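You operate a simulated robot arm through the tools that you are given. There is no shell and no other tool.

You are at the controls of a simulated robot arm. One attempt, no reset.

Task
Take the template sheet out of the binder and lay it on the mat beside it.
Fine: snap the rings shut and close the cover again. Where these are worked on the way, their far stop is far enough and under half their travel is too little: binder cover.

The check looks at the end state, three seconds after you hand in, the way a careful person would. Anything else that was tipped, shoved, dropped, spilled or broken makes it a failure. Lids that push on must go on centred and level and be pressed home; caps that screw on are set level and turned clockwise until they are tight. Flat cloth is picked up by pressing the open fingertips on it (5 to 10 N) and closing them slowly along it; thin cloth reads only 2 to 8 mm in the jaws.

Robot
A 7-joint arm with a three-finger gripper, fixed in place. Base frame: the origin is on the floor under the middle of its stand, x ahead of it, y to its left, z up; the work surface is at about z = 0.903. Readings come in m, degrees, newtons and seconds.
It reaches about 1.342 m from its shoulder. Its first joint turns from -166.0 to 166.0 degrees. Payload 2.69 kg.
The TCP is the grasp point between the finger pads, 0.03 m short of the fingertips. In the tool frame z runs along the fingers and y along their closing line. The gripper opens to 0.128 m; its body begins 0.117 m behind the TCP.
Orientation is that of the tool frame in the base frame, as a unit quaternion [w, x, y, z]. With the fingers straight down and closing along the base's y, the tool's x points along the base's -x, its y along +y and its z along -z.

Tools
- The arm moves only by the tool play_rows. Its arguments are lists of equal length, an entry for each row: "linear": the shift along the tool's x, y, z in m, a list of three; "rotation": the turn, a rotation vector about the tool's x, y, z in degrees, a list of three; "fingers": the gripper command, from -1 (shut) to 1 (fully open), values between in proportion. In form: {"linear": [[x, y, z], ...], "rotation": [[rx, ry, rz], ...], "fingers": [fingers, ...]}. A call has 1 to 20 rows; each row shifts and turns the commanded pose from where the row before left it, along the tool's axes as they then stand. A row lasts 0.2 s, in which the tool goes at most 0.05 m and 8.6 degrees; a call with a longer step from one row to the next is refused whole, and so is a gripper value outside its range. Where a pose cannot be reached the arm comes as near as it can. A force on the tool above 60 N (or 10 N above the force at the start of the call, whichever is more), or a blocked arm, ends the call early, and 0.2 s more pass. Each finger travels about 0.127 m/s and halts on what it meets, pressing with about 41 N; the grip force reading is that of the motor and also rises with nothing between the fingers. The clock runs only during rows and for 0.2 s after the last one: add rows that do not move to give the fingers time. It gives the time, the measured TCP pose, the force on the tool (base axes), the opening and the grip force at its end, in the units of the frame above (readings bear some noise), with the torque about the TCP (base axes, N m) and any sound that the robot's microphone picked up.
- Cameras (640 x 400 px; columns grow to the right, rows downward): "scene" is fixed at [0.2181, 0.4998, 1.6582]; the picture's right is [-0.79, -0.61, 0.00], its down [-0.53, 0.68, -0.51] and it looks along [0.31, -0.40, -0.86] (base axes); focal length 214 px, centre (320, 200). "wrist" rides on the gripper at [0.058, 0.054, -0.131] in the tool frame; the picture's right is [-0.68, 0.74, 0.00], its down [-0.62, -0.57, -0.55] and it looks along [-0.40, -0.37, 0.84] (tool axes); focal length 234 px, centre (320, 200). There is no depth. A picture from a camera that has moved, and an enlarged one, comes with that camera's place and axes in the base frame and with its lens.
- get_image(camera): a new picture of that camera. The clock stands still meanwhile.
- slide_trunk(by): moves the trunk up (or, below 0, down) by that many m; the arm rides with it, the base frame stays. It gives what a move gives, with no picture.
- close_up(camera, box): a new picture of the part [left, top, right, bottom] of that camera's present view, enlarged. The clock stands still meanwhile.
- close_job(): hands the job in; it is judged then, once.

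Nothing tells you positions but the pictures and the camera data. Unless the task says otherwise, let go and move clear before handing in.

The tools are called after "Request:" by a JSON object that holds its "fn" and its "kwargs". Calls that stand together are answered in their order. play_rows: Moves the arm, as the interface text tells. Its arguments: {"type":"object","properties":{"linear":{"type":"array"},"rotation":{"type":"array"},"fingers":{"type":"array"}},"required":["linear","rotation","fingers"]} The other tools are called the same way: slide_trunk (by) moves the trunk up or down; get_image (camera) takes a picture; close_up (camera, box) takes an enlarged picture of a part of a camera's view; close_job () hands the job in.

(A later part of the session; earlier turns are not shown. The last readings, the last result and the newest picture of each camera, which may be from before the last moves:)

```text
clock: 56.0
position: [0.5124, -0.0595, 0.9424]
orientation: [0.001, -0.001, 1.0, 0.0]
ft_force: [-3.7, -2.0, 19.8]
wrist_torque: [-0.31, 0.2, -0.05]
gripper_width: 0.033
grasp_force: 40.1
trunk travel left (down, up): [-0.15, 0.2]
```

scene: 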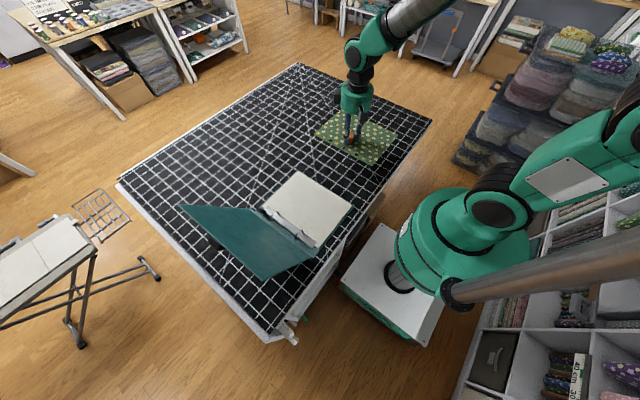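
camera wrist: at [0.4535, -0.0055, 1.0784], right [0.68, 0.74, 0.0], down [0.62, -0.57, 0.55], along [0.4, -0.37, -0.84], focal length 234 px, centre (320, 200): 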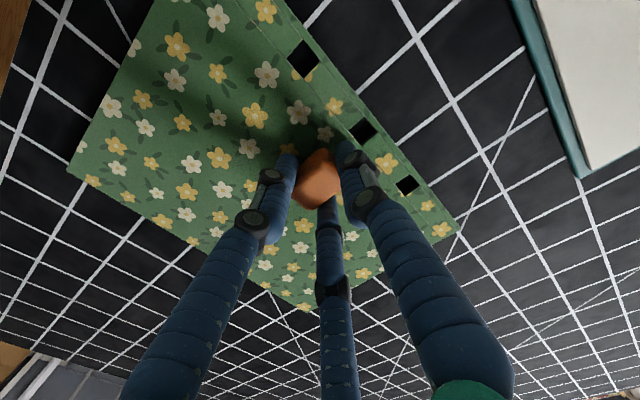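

Contact with the mat. Easing up 1 mm and releasing the knob.

Request:
{"fn": "play_rows", "kwargs": {"linear": [[0, 0, -0.001], [0, 0, 0], [0, 0, 0], [0, 0, 0]], "rotation": [[0, 0, 0], [0, 0, 0], [0, 0, 0], [0, 0, 0]], "fingers": [-0.5, -0.3, 0.0, 0.15]}}

Request:
{"fn": "close_up", "kwargs": {"camera": "wrist", "box": [160, 0, 480, 240]}}

Request:
{"fn": "close_up", "kwargs": {"camera": "scene", "box": [290, 80, 434, 190]}}

```text
clock: 57.0
position: [0.5116, -0.0592, 0.9423]
orientation: [0.0, -0.001, 1.0, -0.001]
ft_force: [-1.2, 0.3, -0.3]
wrist_torque: [0.0, 0.02, -0.05]
gripper_width: 0.0738
grasp_force: 0.0
trunk travel left (down, up): [-0.15, 0.2]
```

```text
1.67 times, centred on (320, 120) of wrist
camera zoom: at [0.4537, -0.0051, 1.0739], right [0.68, 0.74, 0.0], down [0.62, -0.57, 0.55], along [0.4, -0.37, -0.84], focal length 390 px, centre (320, 333)
```

zoom: 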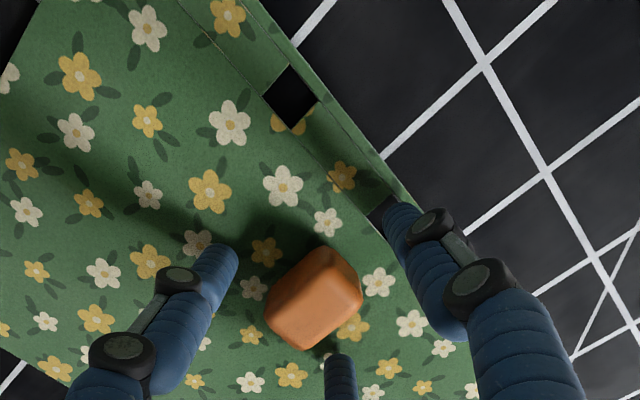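

```text
3.64 times, centred on (362, 135) of scene
camera zoom: at [0.2181, 0.4998, 1.6582], right [-0.79, -0.61, 0.0], down [-0.53, 0.68, -0.51], along [0.31, -0.4, -0.86], focal length 780 px, centre (167, 436)
```

zoom: 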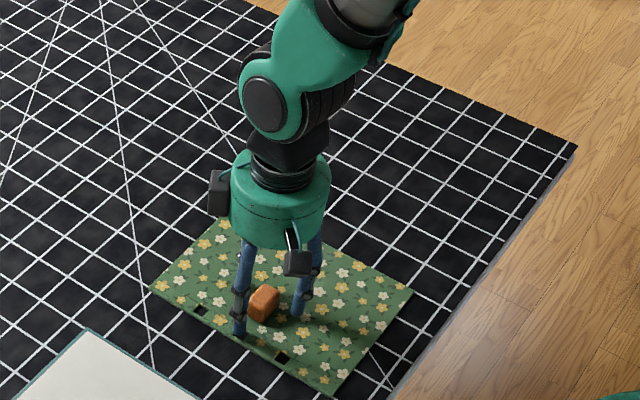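

The sheet lies flat on the mat, released. I'll rise straight up and then go look at the rings and lever to snap them shut.

Request:
{"fn": "play_rows", "kwargs": {"linear": [[0, 0, -0.01], [0, 0, -0.02], [0, 0, -0.04], [0, 0, -0.045], [0, 0, -0.045], [-0.01, 0.04, 0], [-0.01, 0.04, 0], [-0.01, 0.04, 0], [-0.01, 0.04, 0], [-0.01, 0.04, 0], [-0.01, 0.04, 0], [-0.015, 0.04, 0], [-0.015, 0.04, 0], [0, 0.02, 0]], "rotation": [[0, 0, 0], [0, 0, 0], [0, 0, 0], [0, 0, 0], [0, 0, 0], [0, 0, 0], [0, 0, 0], [0, 0, 0], [0, 0, 0], [0, 0, 0], [0, 0, 0], [0, 0, 0], [0, 0, 0], [0, 0, 0]], "fingers": [0.3, 0.3, 0.3, 0.3, 0.3, 0.3, 0.3, 0.3, 0.3, 0.3, 0.3, 0.3, 0.3, 0.3]}}

Request:
{"fn": "get_image", "kwargs": {"camera": "wrist"}}

Request:
{"fn": "get_image", "kwargs": {"camera": "scene"}}

```text
clock: 60.0
position: [0.6008, 0.2815, 1.1014]
orientation: [0.001, -0.001, 1.0, 0.0]
ft_force: [0.6, -0.1, 0.4]
wrist_torque: [0.0, 0.06, -0.01]
gripper_width: 0.0832
grasp_force: 0.0
trunk travel left (down, up): [-0.15, 0.2]
```

```text
taken
camera wrist: at [0.5431, 0.3367, 1.2332], right [0.68, 0.74, 0.0], down [0.62, -0.56, 0.55], along [0.4, -0.37, -0.84], focal length 234 px, centre (320, 200)
```

wrist: 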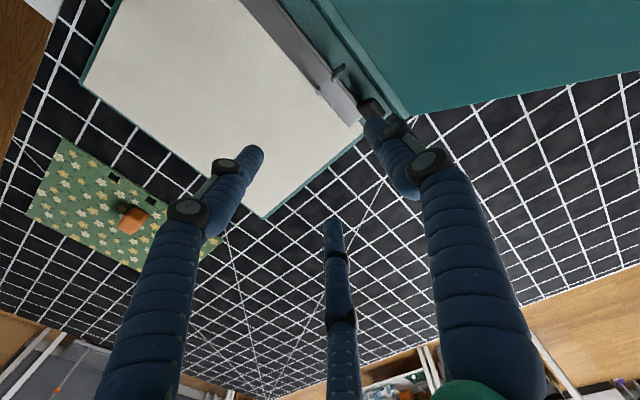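

```text
taken
```

scene: 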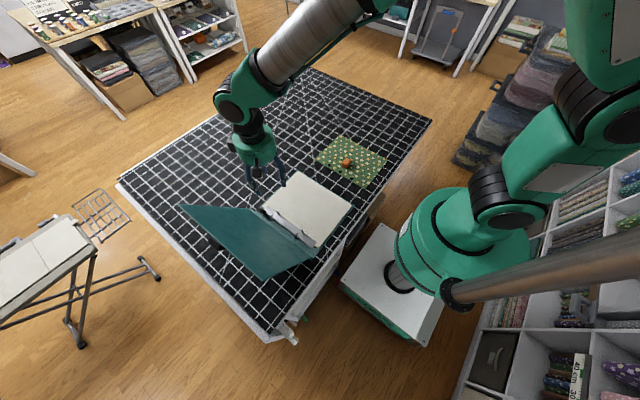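

The sheet lies nicely beside the binder. Zooming in on the rings and lever.

Request:
{"fn": "close_up", "kwargs": {"camera": "scene", "box": [255, 190, 335, 250]}}

Request:
{"fn": "close_up", "kwargs": {"camera": "wrist", "box": [290, 40, 410, 130]}}

Request:
{"fn": "close_up", "kwargs": {"camera": "scene", "box": [255, 195, 295, 225]}}

```text
6.67 times, centred on (295, 220) of scene
camera zoom: at [0.2181, 0.4998, 1.6582], right [-0.79, -0.61, 0.0], down [-0.53, 0.68, -0.51], along [0.31, -0.4, -0.86], focal length 1430 px, centre (487, 67)
```

zoom: 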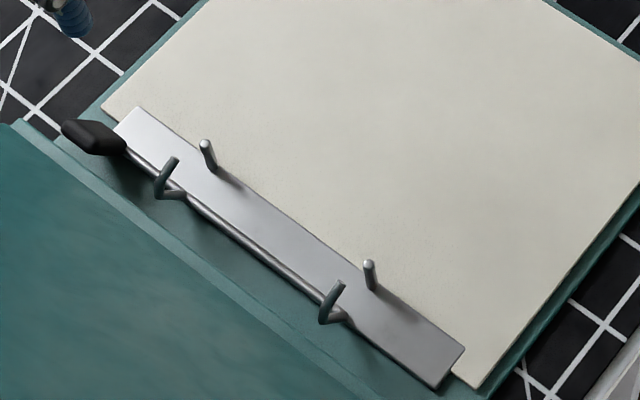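

```text
4.44 times, centred on (350, 85) of wrist
camera zoom: at [0.5431, 0.3367, 1.2332], right [0.68, 0.74, 0.0], down [0.62, -0.56, 0.55], along [0.4, -0.37, -0.84], focal length 1041 px, centre (187, 711)
```

zoom: 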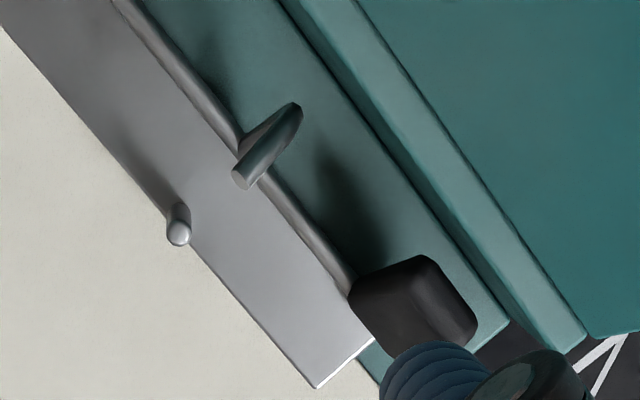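

```text
13.33 times, centred on (275, 210) of scene
camera zoom: at [0.2181, 0.4998, 1.6582], right [-0.79, -0.61, 0.0], down [-0.53, 0.68, -0.51], along [0.31, -0.4, -0.86], focal length 2860 px, centre (920, 67)
```

zoom: 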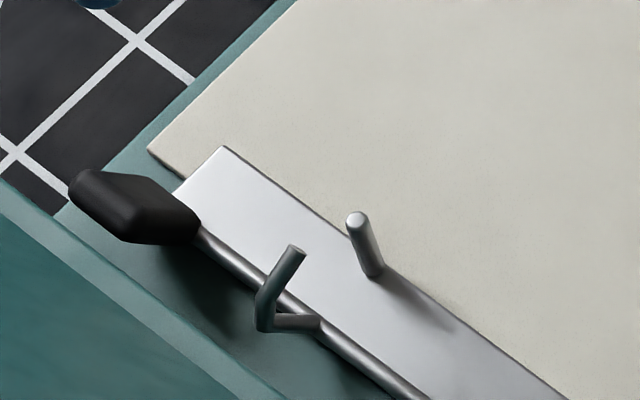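

The arcs tip about 40° toward the spine, so behind the lever there's little room. I'll hook ring 1's arc (x≈0.571, tip y≈0.326, z≈0.958) with the +y finger from behind and draw it toward -y, keeping the hand on the open side. First position above with fingers fully open.

Request:
{"fn": "play_rows", "kwargs": {"linear": [[0.0149, -0.0022, 0.02], [0.0149, -0.0023, 0.03], [0, 0, 0.03], [0, 0, 0], [0, 0, 0]], "rotation": [[0, 0, 0], [0, 0, 0], [0, 0, 0], [0, 0, 0], [0, 0, 0]], "fingers": [1, 1, 1, 1, 1]}}

Request:
{"fn": "get_image", "kwargs": {"camera": "wrist"}}

Request:
{"fn": "close_up", "kwargs": {"camera": "wrist", "box": [290, 30, 450, 150]}}

Request:
{"fn": "close_up", "kwargs": {"camera": "scene", "box": [245, 180, 341, 240]}}

```text
clock: 61.2
position: [0.571, 0.2768, 1.0219]
orientation: [0.0, 0.0, 1.0, 0.0]
ft_force: [0.0, 0.0, 0.0]
wrist_torque: [-0.01, -0.01, 0.02]
gripper_width: 0.1282
grasp_force: 0.1
trunk travel left (down, up): [-0.15, 0.2]
```

```text
taken
camera wrist: at [0.5129, 0.3307, 1.1534], right [0.68, 0.74, 0.0], down [0.62, -0.57, 0.55], along [0.4, -0.37, -0.84], focal length 234 px, centre (320, 200)
```

wrist: 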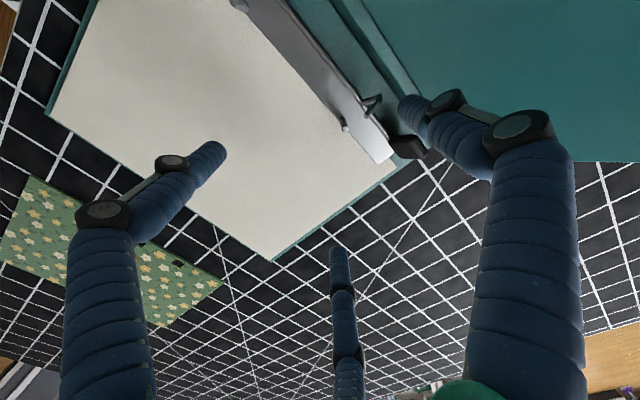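

```text
3.33 times, centred on (370, 90) of wrist
camera zoom: at [0.5129, 0.3307, 1.1534], right [0.68, 0.74, 0.0], down [0.62, -0.57, 0.55], along [0.4, -0.37, -0.84], focal length 781 px, centre (153, 567)
```

zoom: 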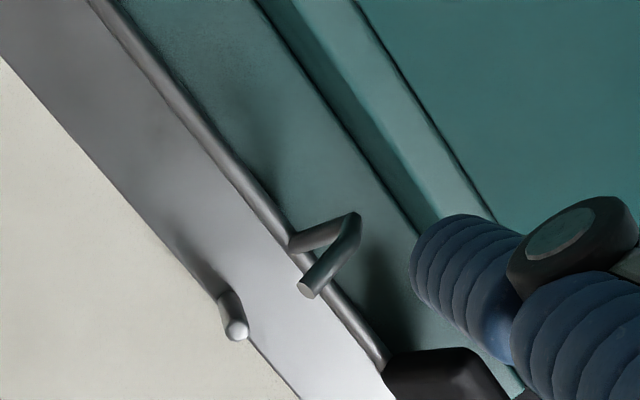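

```text
6.67 times, centred on (293, 210) of scene
camera zoom: at [0.2181, 0.4998, 1.6582], right [-0.79, -0.61, 0.0], down [-0.53, 0.68, -0.51], along [0.31, -0.4, -0.86], focal length 1430 px, centre (500, 133)
```

zoom: 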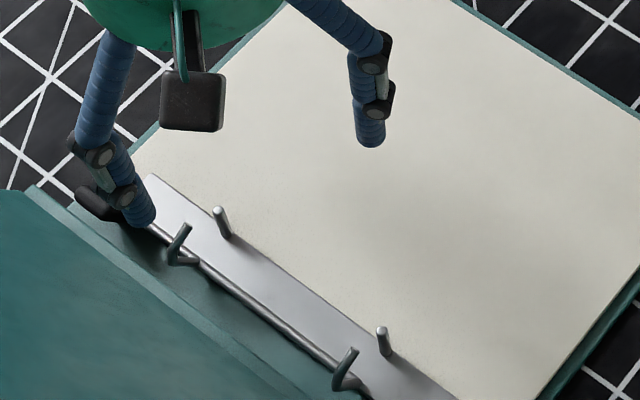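

Geometry confirmed: arc tip near (0.572, 0.327, 0.955), elbow near y 0.346; the +y finger's inner face would be at y≈0.341, just behind the arc. Descending carefully behind it.

Request:
{"fn": "play_rows", "kwargs": {"linear": [[0, 0.001, 0.015], [0, 0, 0.012], [0, 0, 0.008], [0, 0, 0.004], [0, 0, 0]], "rotation": [[0, 0, 0], [0, 0, 0], [0, 0, 0], [0, 0, 0], [0, 0, 0]], "fingers": [1, 1, 1, 1, 1]}}

Request:
{"fn": "close_up", "kwargs": {"camera": "wrist", "box": [310, 40, 470, 160]}}

Request:
{"fn": "close_up", "kwargs": {"camera": "scene", "box": [255, 190, 319, 230]}}

```text
clock: 62.4
position: [0.5708, 0.2766, 0.9824]
orientation: [-0.001, 0.0, 1.0, 0.0]
ft_force: [-0.6, -0.5, 0.4]
wrist_torque: [0.01, 0.01, 0.0]
gripper_width: 0.128
grasp_force: 0.1
trunk travel left (down, up): [-0.15, 0.2]
```

```text
3.33 times, centred on (390, 100) of wrist
camera zoom: at [0.5131, 0.3314, 1.1145], right [0.68, 0.74, 0.0], down [0.62, -0.57, 0.55], along [0.4, -0.37, -0.84], focal length 781 px, centre (87, 533)
```

zoom: 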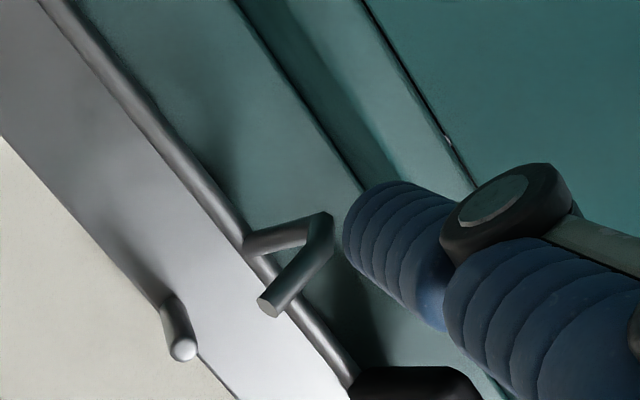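

```text
10.00 times, centred on (287, 210) of scene
camera zoom: at [0.2181, 0.4998, 1.6582], right [-0.79, -0.61, 0.0], down [-0.53, 0.68, -0.51], along [0.31, -0.4, -0.86], focal length 2145 px, centre (650, 100)
```

zoom: 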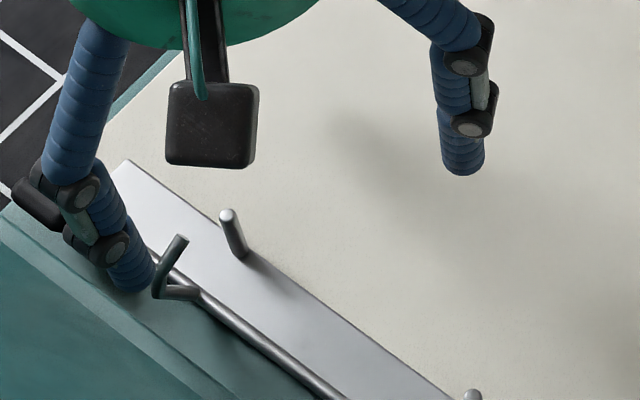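

The finger sits just behind the arc. Now drawing it toward -y in small steps.

Request:
{"fn": "play_rows", "kwargs": {"linear": [[0, -0.004, 0], [0, -0.004, 0], [0, -0.004, 0], [0, -0.003, 0], [0, 0, 0]], "rotation": [[0, 0, 0], [0, 0, 0], [0, 0, 0], [0, 0, 0], [0, 0, 0]], "fingers": [1, 1, 1, 1, 1]}}

Request:
{"fn": "close_up", "kwargs": {"camera": "wrist", "box": [310, 40, 470, 160]}}

Request:
{"fn": "close_up", "kwargs": {"camera": "scene", "box": [255, 190, 319, 230]}}

```text
clock: 63.6
position: [0.5712, 0.2623, 0.9835]
orientation: [0.0, -0.001, 1.0, 0.0]
ft_force: [-0.4, 0.2, 0.6]
wrist_torque: [0.02, 0.01, -0.03]
gripper_width: 0.1281
grasp_force: 0.1
trunk travel left (down, up): [-0.15, 0.2]
```

```text
3.33 times, centred on (390, 100) of wrist
camera zoom: at [0.5131, 0.3165, 1.1149], right [0.68, 0.74, 0.0], down [0.62, -0.57, 0.55], along [0.4, -0.37, -0.84], focal length 781 px, centre (87, 533)
```

zoom: 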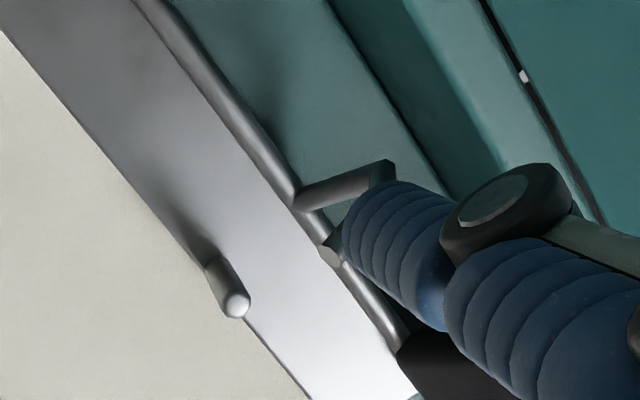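

```text
10.00 times, centred on (287, 210) of scene
camera zoom: at [0.2181, 0.4998, 1.6582], right [-0.79, -0.61, 0.0], down [-0.53, 0.68, -0.51], along [0.31, -0.4, -0.86], focal length 2145 px, centre (650, 100)
```

zoom: 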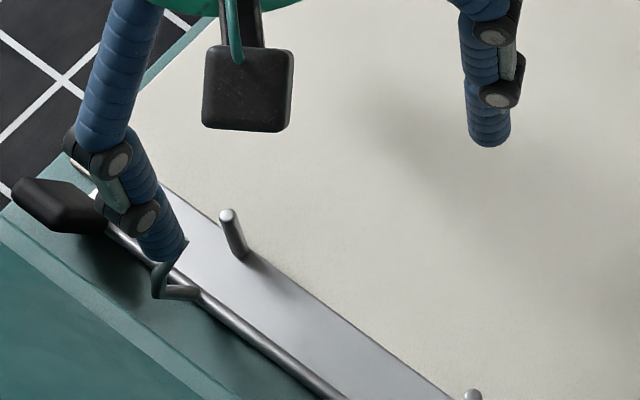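

The finger passed just over the arc without touching (fully-open tips sit slightly higher). Going back, lowering about 9 mm more, and repeating.

Request:
{"fn": "play_rows", "kwargs": {"linear": [[0, 0.008, 0], [0, 0.009, 0], [0, 0, 0.005], [0, 0, 0.004], [0, 0, 0]], "rotation": [[0, 0, 0], [0, 0, 0], [0, 0, 0], [0, 0, 0], [0, 0, 0]], "fingers": [1, 1, 1, 1, 1]}}

Request:
{"fn": "close_up", "kwargs": {"camera": "wrist", "box": [310, 40, 470, 160]}}

Request:
{"fn": "close_up", "kwargs": {"camera": "scene", "box": [255, 190, 319, 230]}}

```text
clock: 64.8
position: [0.5722, 0.278, 0.9743]
orientation: [0.001, -0.001, 1.0, 0.0]
ft_force: [0.4, 0.2, 0.0]
wrist_torque: [0.03, 0.02, -0.01]
gripper_width: 0.128
grasp_force: 0.1
trunk travel left (down, up): [-0.15, 0.2]
```

```text
3.33 times, centred on (390, 100) of wrist
camera zoom: at [0.5134, 0.3335, 1.1056], right [0.68, 0.74, 0.0], down [0.62, -0.57, 0.55], along [0.4, -0.37, -0.84], focal length 781 px, centre (87, 533)
```

zoom: 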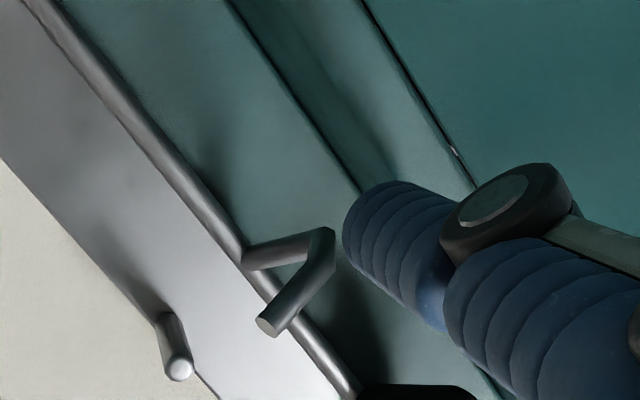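

```text
10.00 times, centred on (287, 210) of scene
camera zoom: at [0.2181, 0.4998, 1.6582], right [-0.79, -0.61, 0.0], down [-0.53, 0.68, -0.51], along [0.31, -0.4, -0.86], focal length 2145 px, centre (650, 100)
```

zoom: 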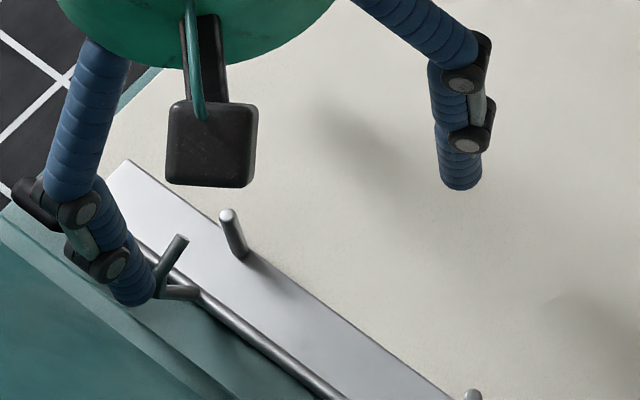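

Now the finger overlaps the arc's elbow from behind. Pulling toward -y.

Request:
{"fn": "play_rows", "kwargs": {"linear": [[0, -0.004, 0], [0, -0.004, 0], [0, -0.004, 0], [0, 0, 0]], "rotation": [[0, 0, 0], [0, 0, 0], [0, 0, 0], [0, 0, 0]], "fingers": [1, 1, 1, 1]}}

Request:
{"fn": "close_up", "kwargs": {"camera": "wrist", "box": [310, 40, 470, 160]}}

Request:
{"fn": "close_up", "kwargs": {"camera": "scene", "box": [255, 190, 319, 230]}}

```text
clock: 65.8
position: [0.5709, 0.2678, 0.9743]
orientation: [0.0, -0.001, 1.0, 0.0]
ft_force: [0.2, 0.4, -0.7]
wrist_torque: [0.01, 0.01, 0.01]
gripper_width: 0.1279
grasp_force: 0.0
trunk travel left (down, up): [-0.15, 0.2]
```

```text
3.33 times, centred on (390, 100) of wrist
camera zoom: at [0.5133, 0.3215, 1.1056], right [0.68, 0.74, 0.0], down [0.62, -0.57, 0.55], along [0.4, -0.37, -0.84], focal length 781 px, centre (87, 533)
```

zoom: 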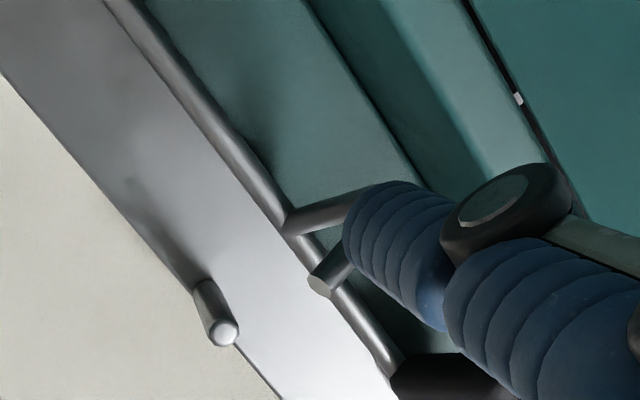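

```text
10.00 times, centred on (287, 210) of scene
camera zoom: at [0.2181, 0.4998, 1.6582], right [-0.79, -0.61, 0.0], down [-0.53, 0.68, -0.51], along [0.31, -0.4, -0.86], focal length 2145 px, centre (650, 100)
```

zoom: 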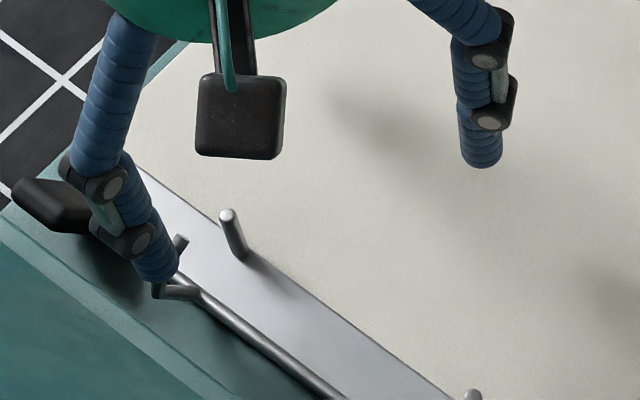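

The finger rides just above the arc, and there's no room behind it next to the spine. However the arc tip is its highest point and lies on the -y side of the rod, so pressing straight down on it with closed fingertips should rotate it shut. I'll rise, close the fingers and set up over the arc tip.

Request:
{"fn": "play_rows", "kwargs": {"linear": [[0, 0, -0.02], [0, 0, -0.03], [0, 0, 0], [0, 0.012, 0], [0, 0.018, 0], [0, 0.017, 0], [0, 0, 0], [0, 0, 0]], "rotation": [[0, 0, 0], [0, 0, 0], [0, 0, 0], [0, 0, 0], [0, 0, 0], [0, 0, 0], [0, 0, 0], [0, 0, 0]], "fingers": [1, 1, -1, -1, -1, -1, -1, -1]}}

Request:
{"fn": "close_up", "kwargs": {"camera": "wrist", "box": [240, 60, 400, 180]}}

Request:
{"fn": "close_up", "kwargs": {"camera": "scene", "box": [255, 185, 319, 225]}}

```text
clock: 67.6
position: [0.5721, 0.3139, 1.0231]
orientation: [0.0, -0.001, 1.0, -0.001]
ft_force: [0.5, 0.2, 0.0]
wrist_torque: [-0.03, -0.03, -0.02]
gripper_width: 0.002
grasp_force: 30.8
trunk travel left (down, up): [-0.15, 0.2]
```

```text
3.33 times, centred on (320, 120) of wrist
camera zoom: at [0.5138, 0.3686, 1.1557], right [0.68, 0.74, 0.0], down [0.62, -0.57, 0.55], along [0.4, -0.37, -0.84], focal length 781 px, centre (320, 467)
```

zoom: 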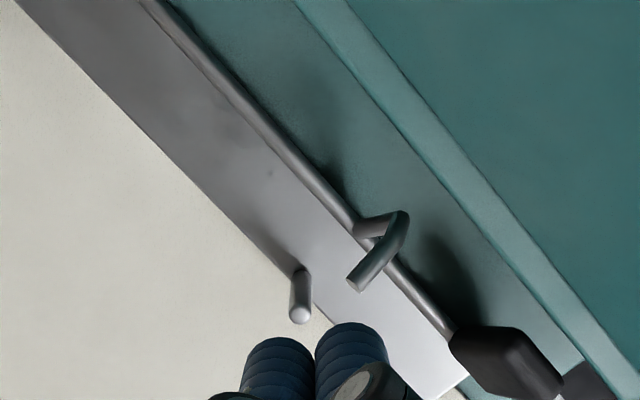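

```text
10.00 times, centred on (287, 205) of scene
camera zoom: at [0.2181, 0.4998, 1.6582], right [-0.79, -0.61, 0.0], down [-0.53, 0.68, -0.51], along [0.31, -0.4, -0.86], focal length 2145 px, centre (650, 150)
```

zoom: 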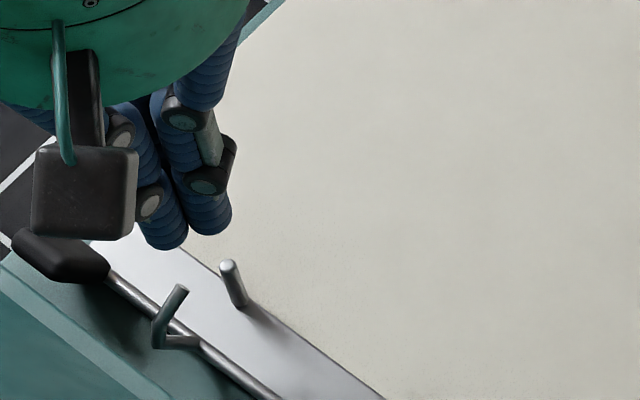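

Bundle is over the arc tip (0.573, 0.327). Pressing down gently.

Request:
{"fn": "play_rows", "kwargs": {"linear": [[0, 0, 0.015], [0, 0, 0.01], [0, 0, 0.005], [0, 0, 0.004], [0, 0, 0.003], [0, 0, 0]], "rotation": [[0, 0, 0], [0, 0, 0], [0, 0, 0], [0, 0, 0], [0, 0, 0], [0, 0, 0]], "fingers": [-1, -1, -1, -1, -1, -1]}}

Request:
{"fn": "close_up", "kwargs": {"camera": "wrist", "box": [240, 60, 400, 180]}}

Request:
{"fn": "close_up", "kwargs": {"camera": "scene", "box": [255, 185, 319, 225]}}

```text
clock: 69.0
position: [0.5724, 0.3142, 0.987]
orientation: [-0.001, -0.001, 1.0, 0.0]
ft_force: [0.0, 0.3, 0.6]
wrist_torque: [0.01, -0.01, 0.01]
gripper_width: 0.0021
grasp_force: 31.3
trunk travel left (down, up): [-0.15, 0.2]
```

```text
3.33 times, centred on (320, 120) of wrist
camera zoom: at [0.5134, 0.3685, 1.1184], right [0.68, 0.74, 0.0], down [0.62, -0.56, 0.55], along [0.4, -0.37, -0.84], focal length 781 px, centre (320, 467)
```

zoom: 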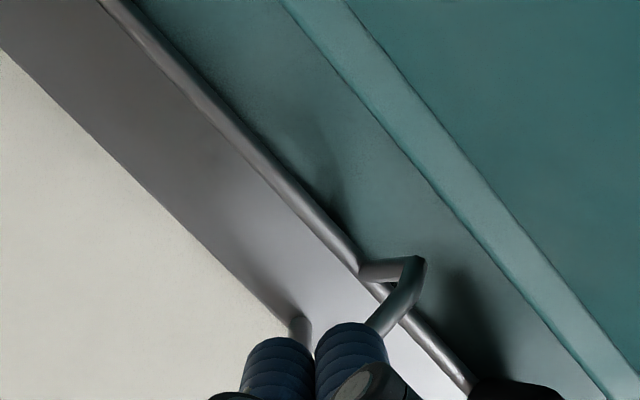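

```text
10.00 times, centred on (287, 205) of scene
camera zoom: at [0.2181, 0.4998, 1.6582], right [-0.79, -0.61, 0.0], down [-0.53, 0.68, -0.51], along [0.31, -0.4, -0.86], focal length 2145 px, centre (650, 150)
```

zoom: 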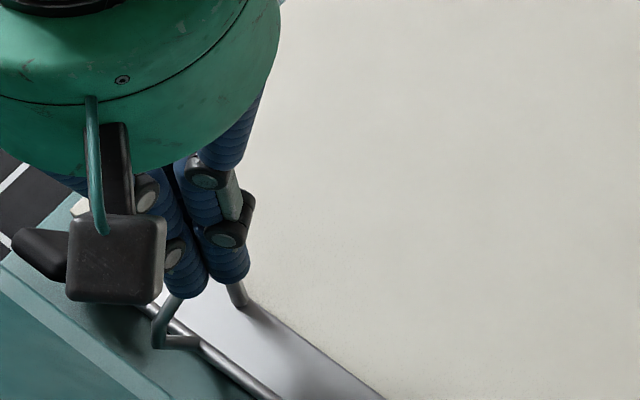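

Fingertips are just above the arc tip with no contact yet. Continuing down in fine steps.

Request:
{"fn": "play_rows", "kwargs": {"linear": [[0, 0, 0.003], [0, 0, 0.002], [0, 0, 0]], "rotation": [[0, 0, 0], [0, 0, 0], [0, 0, 0]], "fingers": [-1, -1, -1]}}

Request:
{"fn": "close_up", "kwargs": {"camera": "wrist", "box": [240, 60, 400, 180]}}

Request:
{"fn": "close_up", "kwargs": {"camera": "scene", "box": [255, 185, 319, 225]}}

```text
clock: 69.8
position: [0.5724, 0.3137, 0.9856]
orientation: [0.002, -0.001, 1.0, 0.002]
ft_force: [-7.0, -2.5, 37.2]
wrist_torque: [0.34, 0.08, 0.09]
gripper_width: 0.0017
grasp_force: 30.8
trunk travel left (down, up): [-0.15, 0.2]
```

```text
3.33 times, centred on (320, 120) of wrist
camera zoom: at [0.5129, 0.3682, 1.1166], right [0.68, 0.74, 0.0], down [0.61, -0.57, 0.55], along [0.41, -0.37, -0.84], focal length 781 px, centre (320, 467)
```

zoom: 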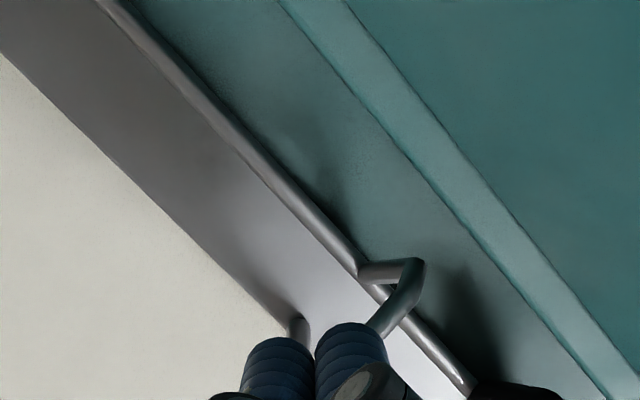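

```text
10.00 times, centred on (287, 205) of scene
camera zoom: at [0.2181, 0.4998, 1.6582], right [-0.79, -0.61, 0.0], down [-0.53, 0.68, -0.51], along [0.31, -0.4, -0.86], focal length 2145 px, centre (650, 150)
```

zoom: 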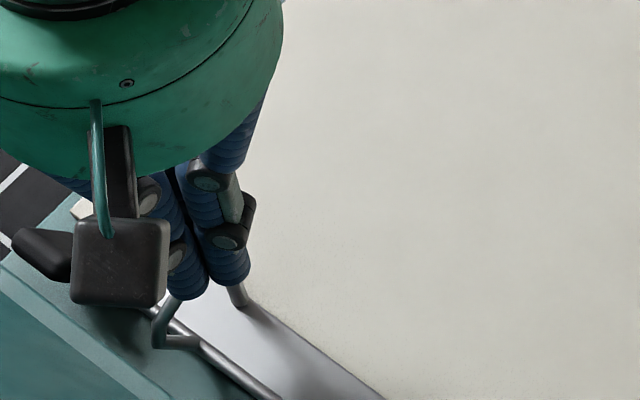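

The tip takes the load but friction jams it when pressed purely downward. I'll lighten the press and drag along the arc's circle toward -y while keeping mild pressure.

Request:
{"fn": "play_rows", "kwargs": {"linear": [[0, 0, -0.0022], [0, -0.0027, 0.0007], [0, -0.0027, 0.0008], [0, -0.0024, 0.0011], [0, -0.0024, 0.0012]], "rotation": [[0, 0, 0], [0, 0, 0], [0, 0, 0], [0, 0, 0], [0, 0, 0]], "fingers": [-1, -1, -1, -1, -1]}}

Request:
{"fn": "close_up", "kwargs": {"camera": "wrist", "box": [240, 60, 400, 180]}}

Request:
{"fn": "close_up", "kwargs": {"camera": "scene", "box": [255, 185, 319, 225]}}

```text
clock: 71.0
position: [0.5699, 0.303, 0.98]
orientation: [-0.001, -0.001, 1.0, 0.0]
ft_force: [-3.5, -5.7, 22.0]
wrist_torque: [0.22, 0.01, 0.01]
gripper_width: 0.0019
grasp_force: 31.3
trunk travel left (down, up): [-0.15, 0.2]
```

```text
3.33 times, centred on (320, 120) of wrist
camera zoom: at [0.5116, 0.3577, 1.1117], right [0.68, 0.74, 0.0], down [0.62, -0.56, 0.55], along [0.4, -0.37, -0.84], focal length 781 px, centre (320, 467)
```

zoom: 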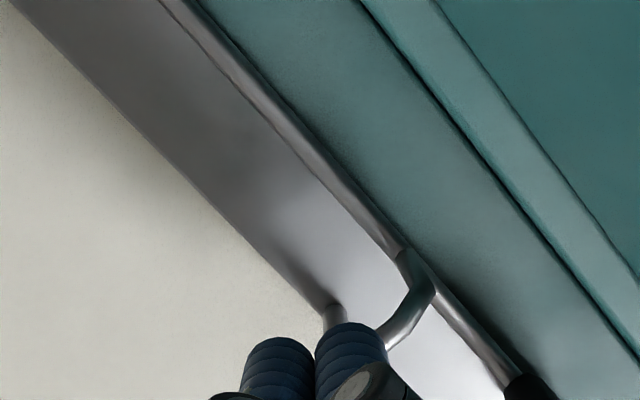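

```text
10.00 times, centred on (287, 205) of scene
camera zoom: at [0.2181, 0.4998, 1.6582], right [-0.79, -0.61, 0.0], down [-0.53, 0.68, -0.51], along [0.31, -0.4, -0.86], focal length 2145 px, centre (650, 150)
```

zoom: 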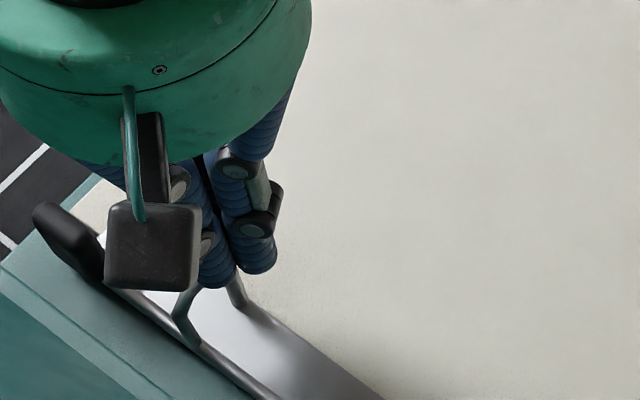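

It works – the arc and lever are rotating shut. Continuing along the same circle.

Request:
{"fn": "play_rows", "kwargs": {"linear": [[0, -0.0022, 0.001], [0, -0.0022, 0.0012], [0, -0.002, 0.0014], [0, -0.002, 0.0015], [0, 0, 0]], "rotation": [[0, 0, 0], [0, 0, 0], [0, 0, 0], [0, 0, 0], [0, 0, 0]], "fingers": [-1, -1, -1, -1, -1]}}

Request:
{"fn": "close_up", "kwargs": {"camera": "wrist", "box": [240, 60, 400, 180]}}

Request:
{"fn": "close_up", "kwargs": {"camera": "scene", "box": [255, 185, 319, 225]}}

```text
clock: 72.2
position: [0.5726, 0.2969, 0.9776]
orientation: [0.002, -0.001, 1.0, 0.002]
ft_force: [1.4, 9.7, 45.3]
wrist_torque: [1.05, -0.1, 0.02]
gripper_width: 0.0019
grasp_force: 31.6
trunk travel left (down, up): [-0.15, 0.2]
```

```text
3.33 times, centred on (320, 120) of wrist
camera zoom: at [0.5133, 0.3506, 1.1099], right [0.68, 0.74, 0.01], down [0.61, -0.57, 0.55], along [0.41, -0.37, -0.83], focal length 781 px, centre (320, 467)
```

zoom: 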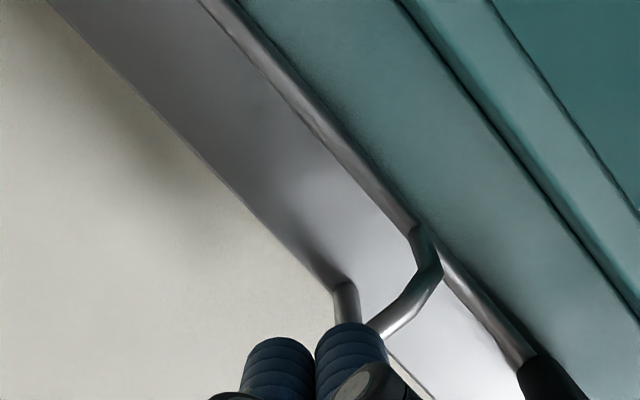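

```text
10.00 times, centred on (287, 205) of scene
camera zoom: at [0.2181, 0.4998, 1.6582], right [-0.79, -0.61, 0.0], down [-0.53, 0.68, -0.51], along [0.31, -0.4, -0.86], focal length 2145 px, centre (650, 150)
```

zoom: 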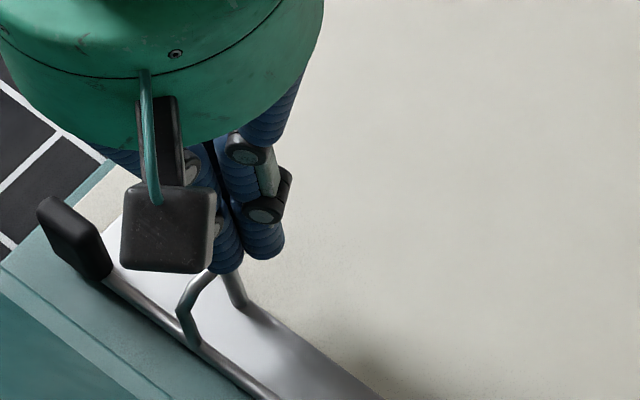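

Strong contact now; the arc tip appears to be at the post. I'll lift off and inspect.

Request:
{"fn": "play_rows", "kwargs": {"linear": [[0, 0, -0.005], [0, 0, -0.02], [0, -0.01, -0.03], [0, -0.01, -0.03], [0, 0, 0]], "rotation": [[0, 0, 0], [0, 0, 0], [0, 0, 0], [0, 0, 0], [0, 0, 0]], "fingers": [-1, -1, -1, -1, -1]}}

Request:
{"fn": "get_image", "kwargs": {"camera": "wrist"}}

Request:
{"fn": "close_up", "kwargs": {"camera": "wrist", "box": [280, 50, 400, 140]}}

Request:
{"fn": "close_up", "kwargs": {"camera": "scene", "box": [255, 190, 335, 250]}}

```text
clock: 73.4
position: [0.572, 0.2737, 1.0619]
orientation: [0.0, -0.001, 1.0, 0.0]
ft_force: [-0.6, 0.1, 0.0]
wrist_torque: [0.01, 0.01, 0.02]
gripper_width: 0.0022
grasp_force: 31.4
trunk travel left (down, up): [-0.15, 0.2]
```

```text
taken
camera wrist: at [0.5132, 0.3284, 1.1926], right [0.68, 0.74, 0.0], down [0.62, -0.57, 0.55], along [0.4, -0.37, -0.84], focal length 234 px, centre (320, 200)
```

wrist: 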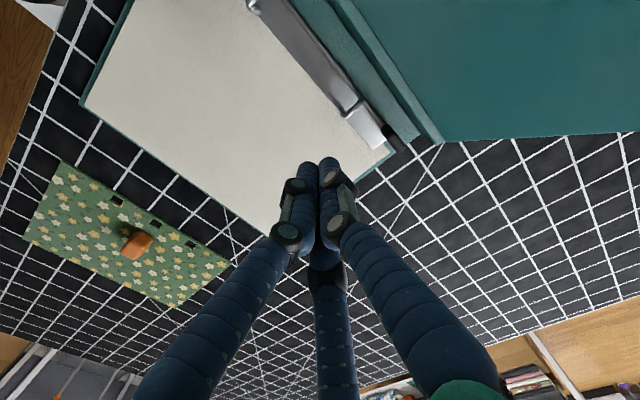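

```text
4.44 times, centred on (340, 95) of wrist
camera zoom: at [0.5132, 0.3284, 1.1926], right [0.68, 0.74, 0.0], down [0.62, -0.57, 0.55], along [0.4, -0.37, -0.84], focal length 1041 px, centre (231, 667)
```

zoom: 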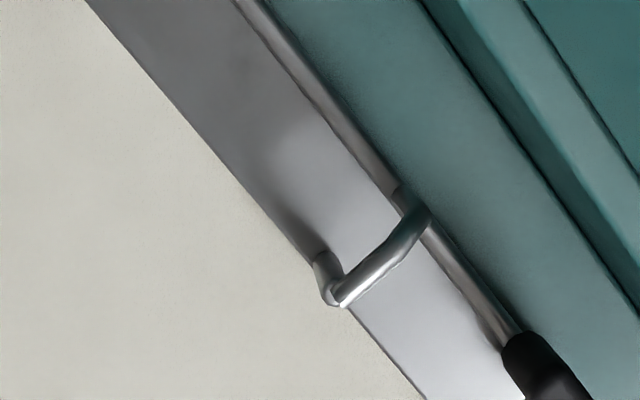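

```text
6.67 times, centred on (295, 220) of scene
camera zoom: at [0.2181, 0.4998, 1.6582], right [-0.79, -0.61, 0.0], down [-0.53, 0.68, -0.51], along [0.31, -0.4, -0.86], focal length 1430 px, centre (487, 67)
```

zoom: 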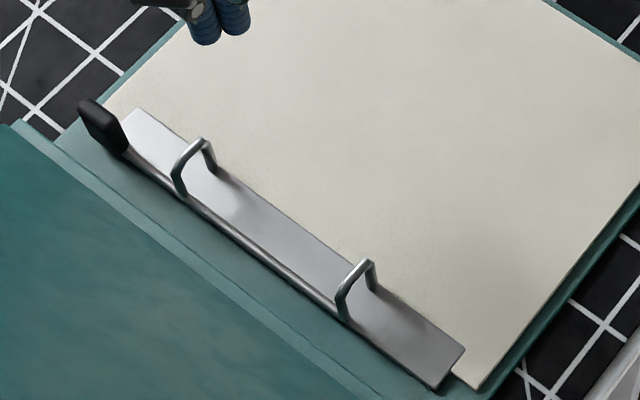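

Both rings look shut and the lever stands upright again. Zooming to verify they're completely closed.

Request:
{"fn": "close_up", "kwargs": {"camera": "scene", "box": [255, 195, 295, 225]}}

Request:
{"fn": "close_up", "kwargs": {"camera": "scene", "box": [290, 220, 330, 250]}}

Request:
{"fn": "close_up", "kwargs": {"camera": "wrist", "box": [325, 75, 385, 120]}}

```text
13.33 times, centred on (275, 210) of scene
camera zoom: at [0.2181, 0.4998, 1.6582], right [-0.79, -0.61, 0.0], down [-0.53, 0.68, -0.51], along [0.31, -0.4, -0.86], focal length 2860 px, centre (920, 67)
```

zoom: 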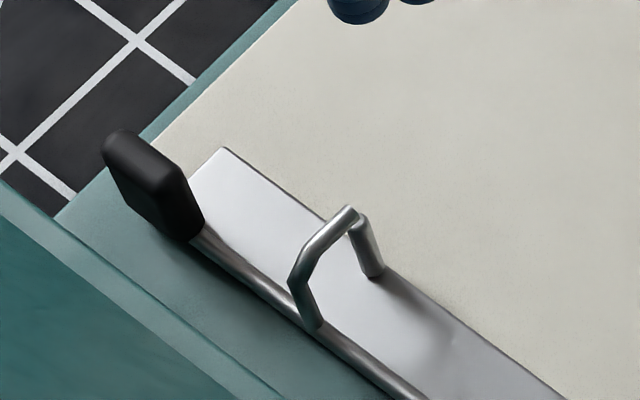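

```text
13.33 times, centred on (310, 235) of scene
camera zoom: at [0.2181, 0.4998, 1.6582], right [-0.79, -0.61, 0.0], down [-0.53, 0.68, -0.51], along [0.31, -0.4, -0.86], focal length 2860 px, centre (453, -267)
```

zoom: 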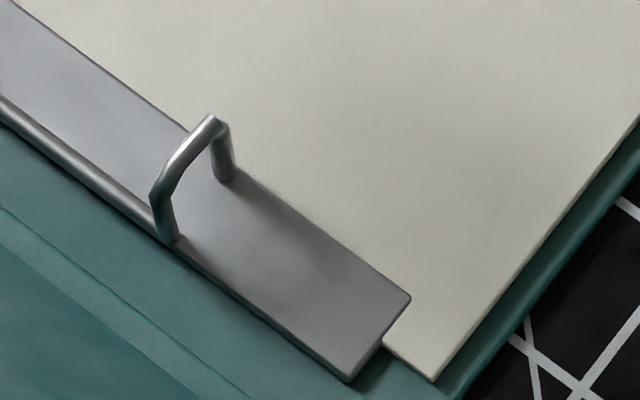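

```text
8.89 times, centred on (355, 98) of wrist
camera zoom: at [0.5132, 0.3284, 1.1926], right [0.68, 0.74, 0.0], down [0.62, -0.57, 0.55], along [0.4, -0.37, -0.84], focal length 2082 px, centre (9, 1111)
```

zoom: 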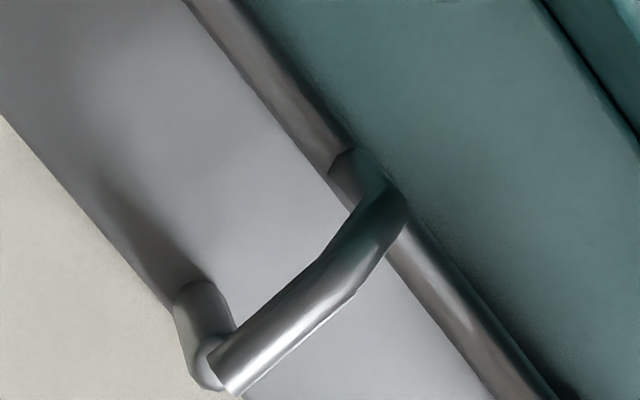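

The rings appear closed (arc tip right at the post). To be sure they're home, I'll give the mid-arc a short downward press, away from the post.

Request:
{"fn": "play_rows", "kwargs": {"linear": [[0, 0.027, 0.015], [0, 0.027, 0.02], [0, 0, 0.025], [0, 0, 0.013], [0, 0, 0.003], [0, 0, 0.002], [0, 0, 0]], "rotation": [[0, 0, 0], [0, 0, 0], [0, 0, 0], [0, 0, 0], [0, 0, 0], [0, 0, 0], [0, 0, 0]], "fingers": [-1, -1, -1, -1, -1, -1, -1]}}

```text
clock: 75.0
position: [0.5716, 0.3304, 0.9812]
orientation: [0.0, 0.0, 1.0, 0.0]
ft_force: [0.4, -0.5, 1.1]
wrist_torque: [0.02, -0.01, -0.02]
gripper_width: 0.0022
grasp_force: 31.4
trunk travel left (down, up): [-0.15, 0.2]
```

Request:
{"fn": "play_rows", "kwargs": {"linear": [[0, 0, 0.002], [0, 0, 0]], "rotation": [[0, 0, 0], [0, 0, 0]], "fingers": [-1, -1]}}

Request:
{"fn": "play_rows", "kwargs": {"linear": [[0, 0, 0.002], [0, 0, 0]], "rotation": [[0, 0, 0], [0, 0, 0]], "fingers": [-1, -1]}}

```text
clock: 75.6
position: [0.5717, 0.33, 0.9792]
orientation: [0.0, -0.001, 1.0, 0.0]
ft_force: [-0.5, -0.1, 0.3]
wrist_torque: [0.0, 0.01, -0.03]
gripper_width: 0.002
grasp_force: 31.0
trunk travel left (down, up): [-0.15, 0.2]
```

```text
clock: 76.2
position: [0.5717, 0.3274, 0.9792]
orientation: [0.001, 0.0, 1.0, 0.0]
ft_force: [-1.3, -1.4, 10.8]
wrist_torque: [-0.1, 0.02, -0.04]
gripper_width: 0.002
grasp_force: 31.2
trunk travel left (down, up): [-0.15, 0.2]
```

Contact at the expected closed arc-top height (~0.949) with 11 N. Lifting off and checking once more.

Request:
{"fn": "play_rows", "kwargs": {"linear": [[0, 0, -0.004], [0, 0, -0.02], [0, -0.02, -0.04], [0, -0.03, -0.04], [0, -0.03, -0.04], [0, 0, 0]], "rotation": [[0, 0, 0], [0, 0, 0], [0, 0, 0], [0, 0, 0], [0, 0, 0], [0, 0, 0]], "fingers": [-1, -1, -1, -1, -1, -1]}}

Request:
{"fn": "close_up", "kwargs": {"camera": "scene", "box": [255, 195, 295, 225]}}

Request:
{"fn": "close_up", "kwargs": {"camera": "scene", "box": [170, 150, 370, 290]}}

Request:
{"fn": "get_image", "kwargs": {"camera": "wrist"}}

```text
clock: 77.6
position: [0.5712, 0.2499, 1.1229]
orientation: [0.0, -0.001, 1.0, 0.0]
ft_force: [-0.8, 0.1, 1.5]
wrist_torque: [0.05, -0.06, -0.02]
gripper_width: 0.0019
grasp_force: 31.1
trunk travel left (down, up): [-0.15, 0.2]
```

```text
13.33 times, centred on (275, 210) of scene
camera zoom: at [0.2181, 0.4998, 1.6582], right [-0.79, -0.61, 0.0], down [-0.53, 0.68, -0.51], along [0.31, -0.4, -0.86], focal length 2860 px, centre (920, 67)
```

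zoom: 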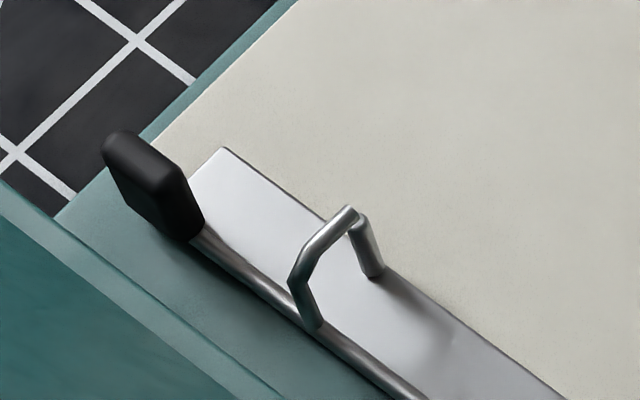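

```text
2.86 times, centred on (270, 220) of scene
camera zoom: at [0.2181, 0.4998, 1.6582], right [-0.79, -0.61, 0.0], down [-0.53, 0.68, -0.51], along [0.31, -0.4, -0.86], focal length 613 px, centre (463, 143)
```

zoom: 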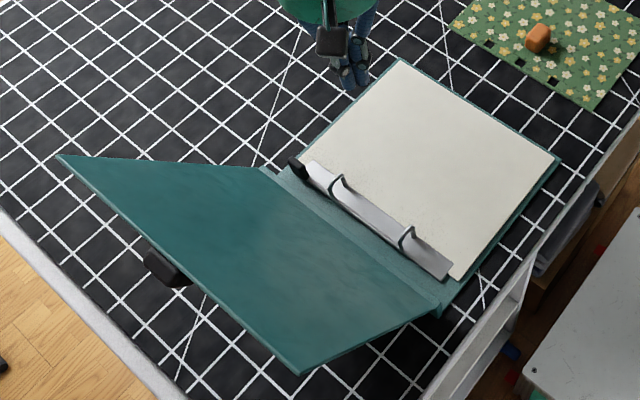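

```text
taken
camera wrist: at [0.5121, 0.3037, 1.2548], right [0.68, 0.74, 0.0], down [0.62, -0.57, 0.55], along [0.4, -0.37, -0.84], focal length 234 px, centre (320, 200)
```

wrist: 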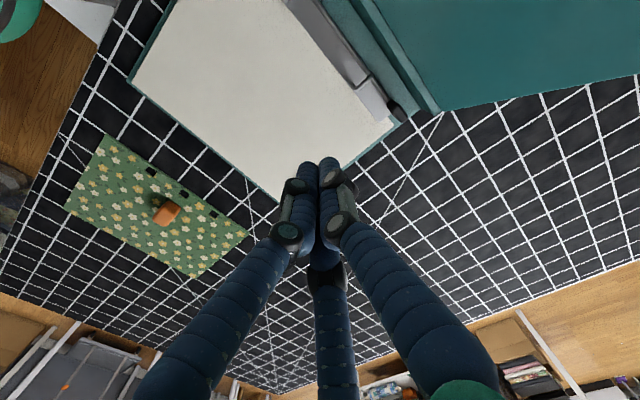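

The rings are shut, the lever is upright and the sheet lies flat. The cover stands at ~121°, with its free edge at about y 0.508, z 1.19. I'll go over it to the +y side with closed fingers, keeping x≈0.585 to avoid the tab.

Request:
{"fn": "play_rows", "kwargs": {"linear": [[0, 0, -0.047], [0, 0, -0.047], [0, 0, -0.047], [0, 0, -0.047], [0, 0, -0.047], [-0.0017, 0.044, 0], [-0.0017, 0.044, 0], [-0.0017, 0.044, 0], [-0.0017, 0.044, 0], [-0.0017, 0.044, 0], [-0.0017, 0.044, 0], [-0.0017, 0.044, 0], [-0.0017, 0.044, 0], [0, 0, 0]], "rotation": [[0, 0, 0], [0, 0, 0], [0, 0, 0], [0, 0, 0], [0, 0, 0], [0, 0, 0], [0, 0, 0], [0, 0, 0], [0, 0, 0], [0, 0, 0], [0, 0, 0], [0, 0, 0], [0, 0, 0], [0, 0, 0]], "fingers": [-1, -1, -1, -1, -1, -1, -1, -1, -1, -1, -1, -1, -1, -1]}}

Request:
{"fn": "get_image", "kwargs": {"camera": "scene"}}

Request:
{"fn": "get_image", "kwargs": {"camera": "wrist"}}

```text
clock: 80.6
position: [0.5836, 0.603, 1.3578]
orientation: [0.0, -0.001, 1.0, 0.0]
ft_force: [0.6, 0.1, -0.8]
wrist_torque: [-0.04, -0.01, -0.01]
gripper_width: 0.0023
grasp_force: 31.6
trunk travel left (down, up): [-0.15, 0.2]
```

```text
taken
```

scene: 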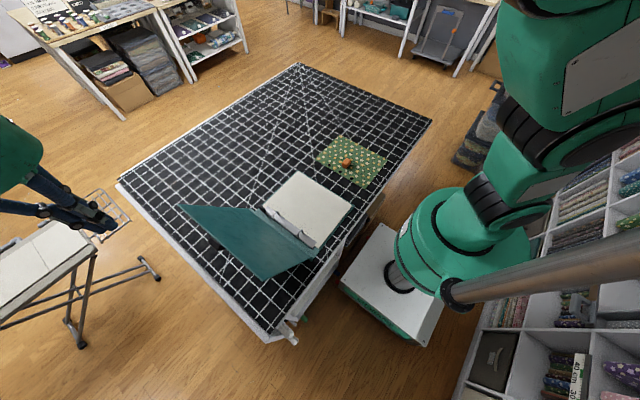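

```text
taken
camera wrist: at [0.5261, 0.6571, 1.4887], right [0.68, 0.74, 0.0], down [0.62, -0.56, 0.55], along [0.4, -0.37, -0.84], focal length 234 px, centre (320, 200)
```

wrist: 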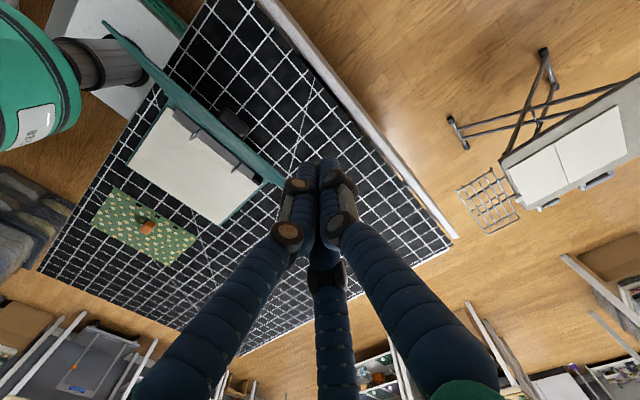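

Reached the +y side without trouble. Descending beside the cover's outer face.

Request:
{"fn": "play_rows", "kwargs": {"linear": [[0, 0, 0.042], [0, 0, 0.042], [0, 0, 0.042], [0, 0, 0.042], [0, 0, 0]], "rotation": [[0, 0, 0], [0, 0, 0], [0, 0, 0], [0, 0, 0], [0, 0, 0]], "fingers": [-1, -1, -1, -1, -1]}}

Request:
{"fn": "get_image", "kwargs": {"camera": "wrist"}}

```text
clock: 81.8
position: [0.5848, 0.6026, 1.1886]
orientation: [0.001, -0.001, 1.0, 0.0]
ft_force: [0.8, -0.1, -0.3]
wrist_torque: [-0.04, 0.02, -0.02]
gripper_width: 0.0021
grasp_force: 31.6
trunk travel left (down, up): [-0.15, 0.2]
```

```text
taken
camera wrist: at [0.527, 0.6569, 1.3203], right [0.68, 0.74, 0.0], down [0.62, -0.56, 0.55], along [0.4, -0.37, -0.84], focal length 234 px, centre (320, 200)
```

wrist: 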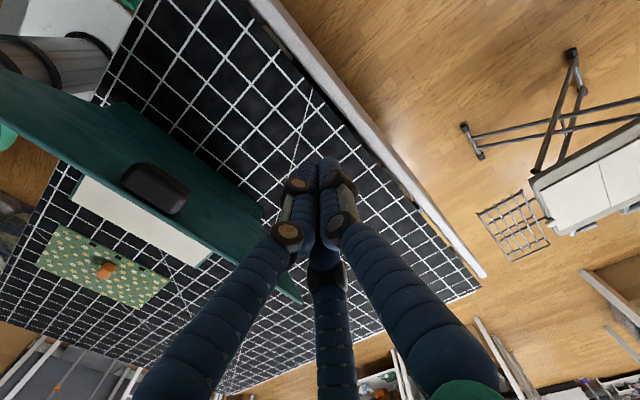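

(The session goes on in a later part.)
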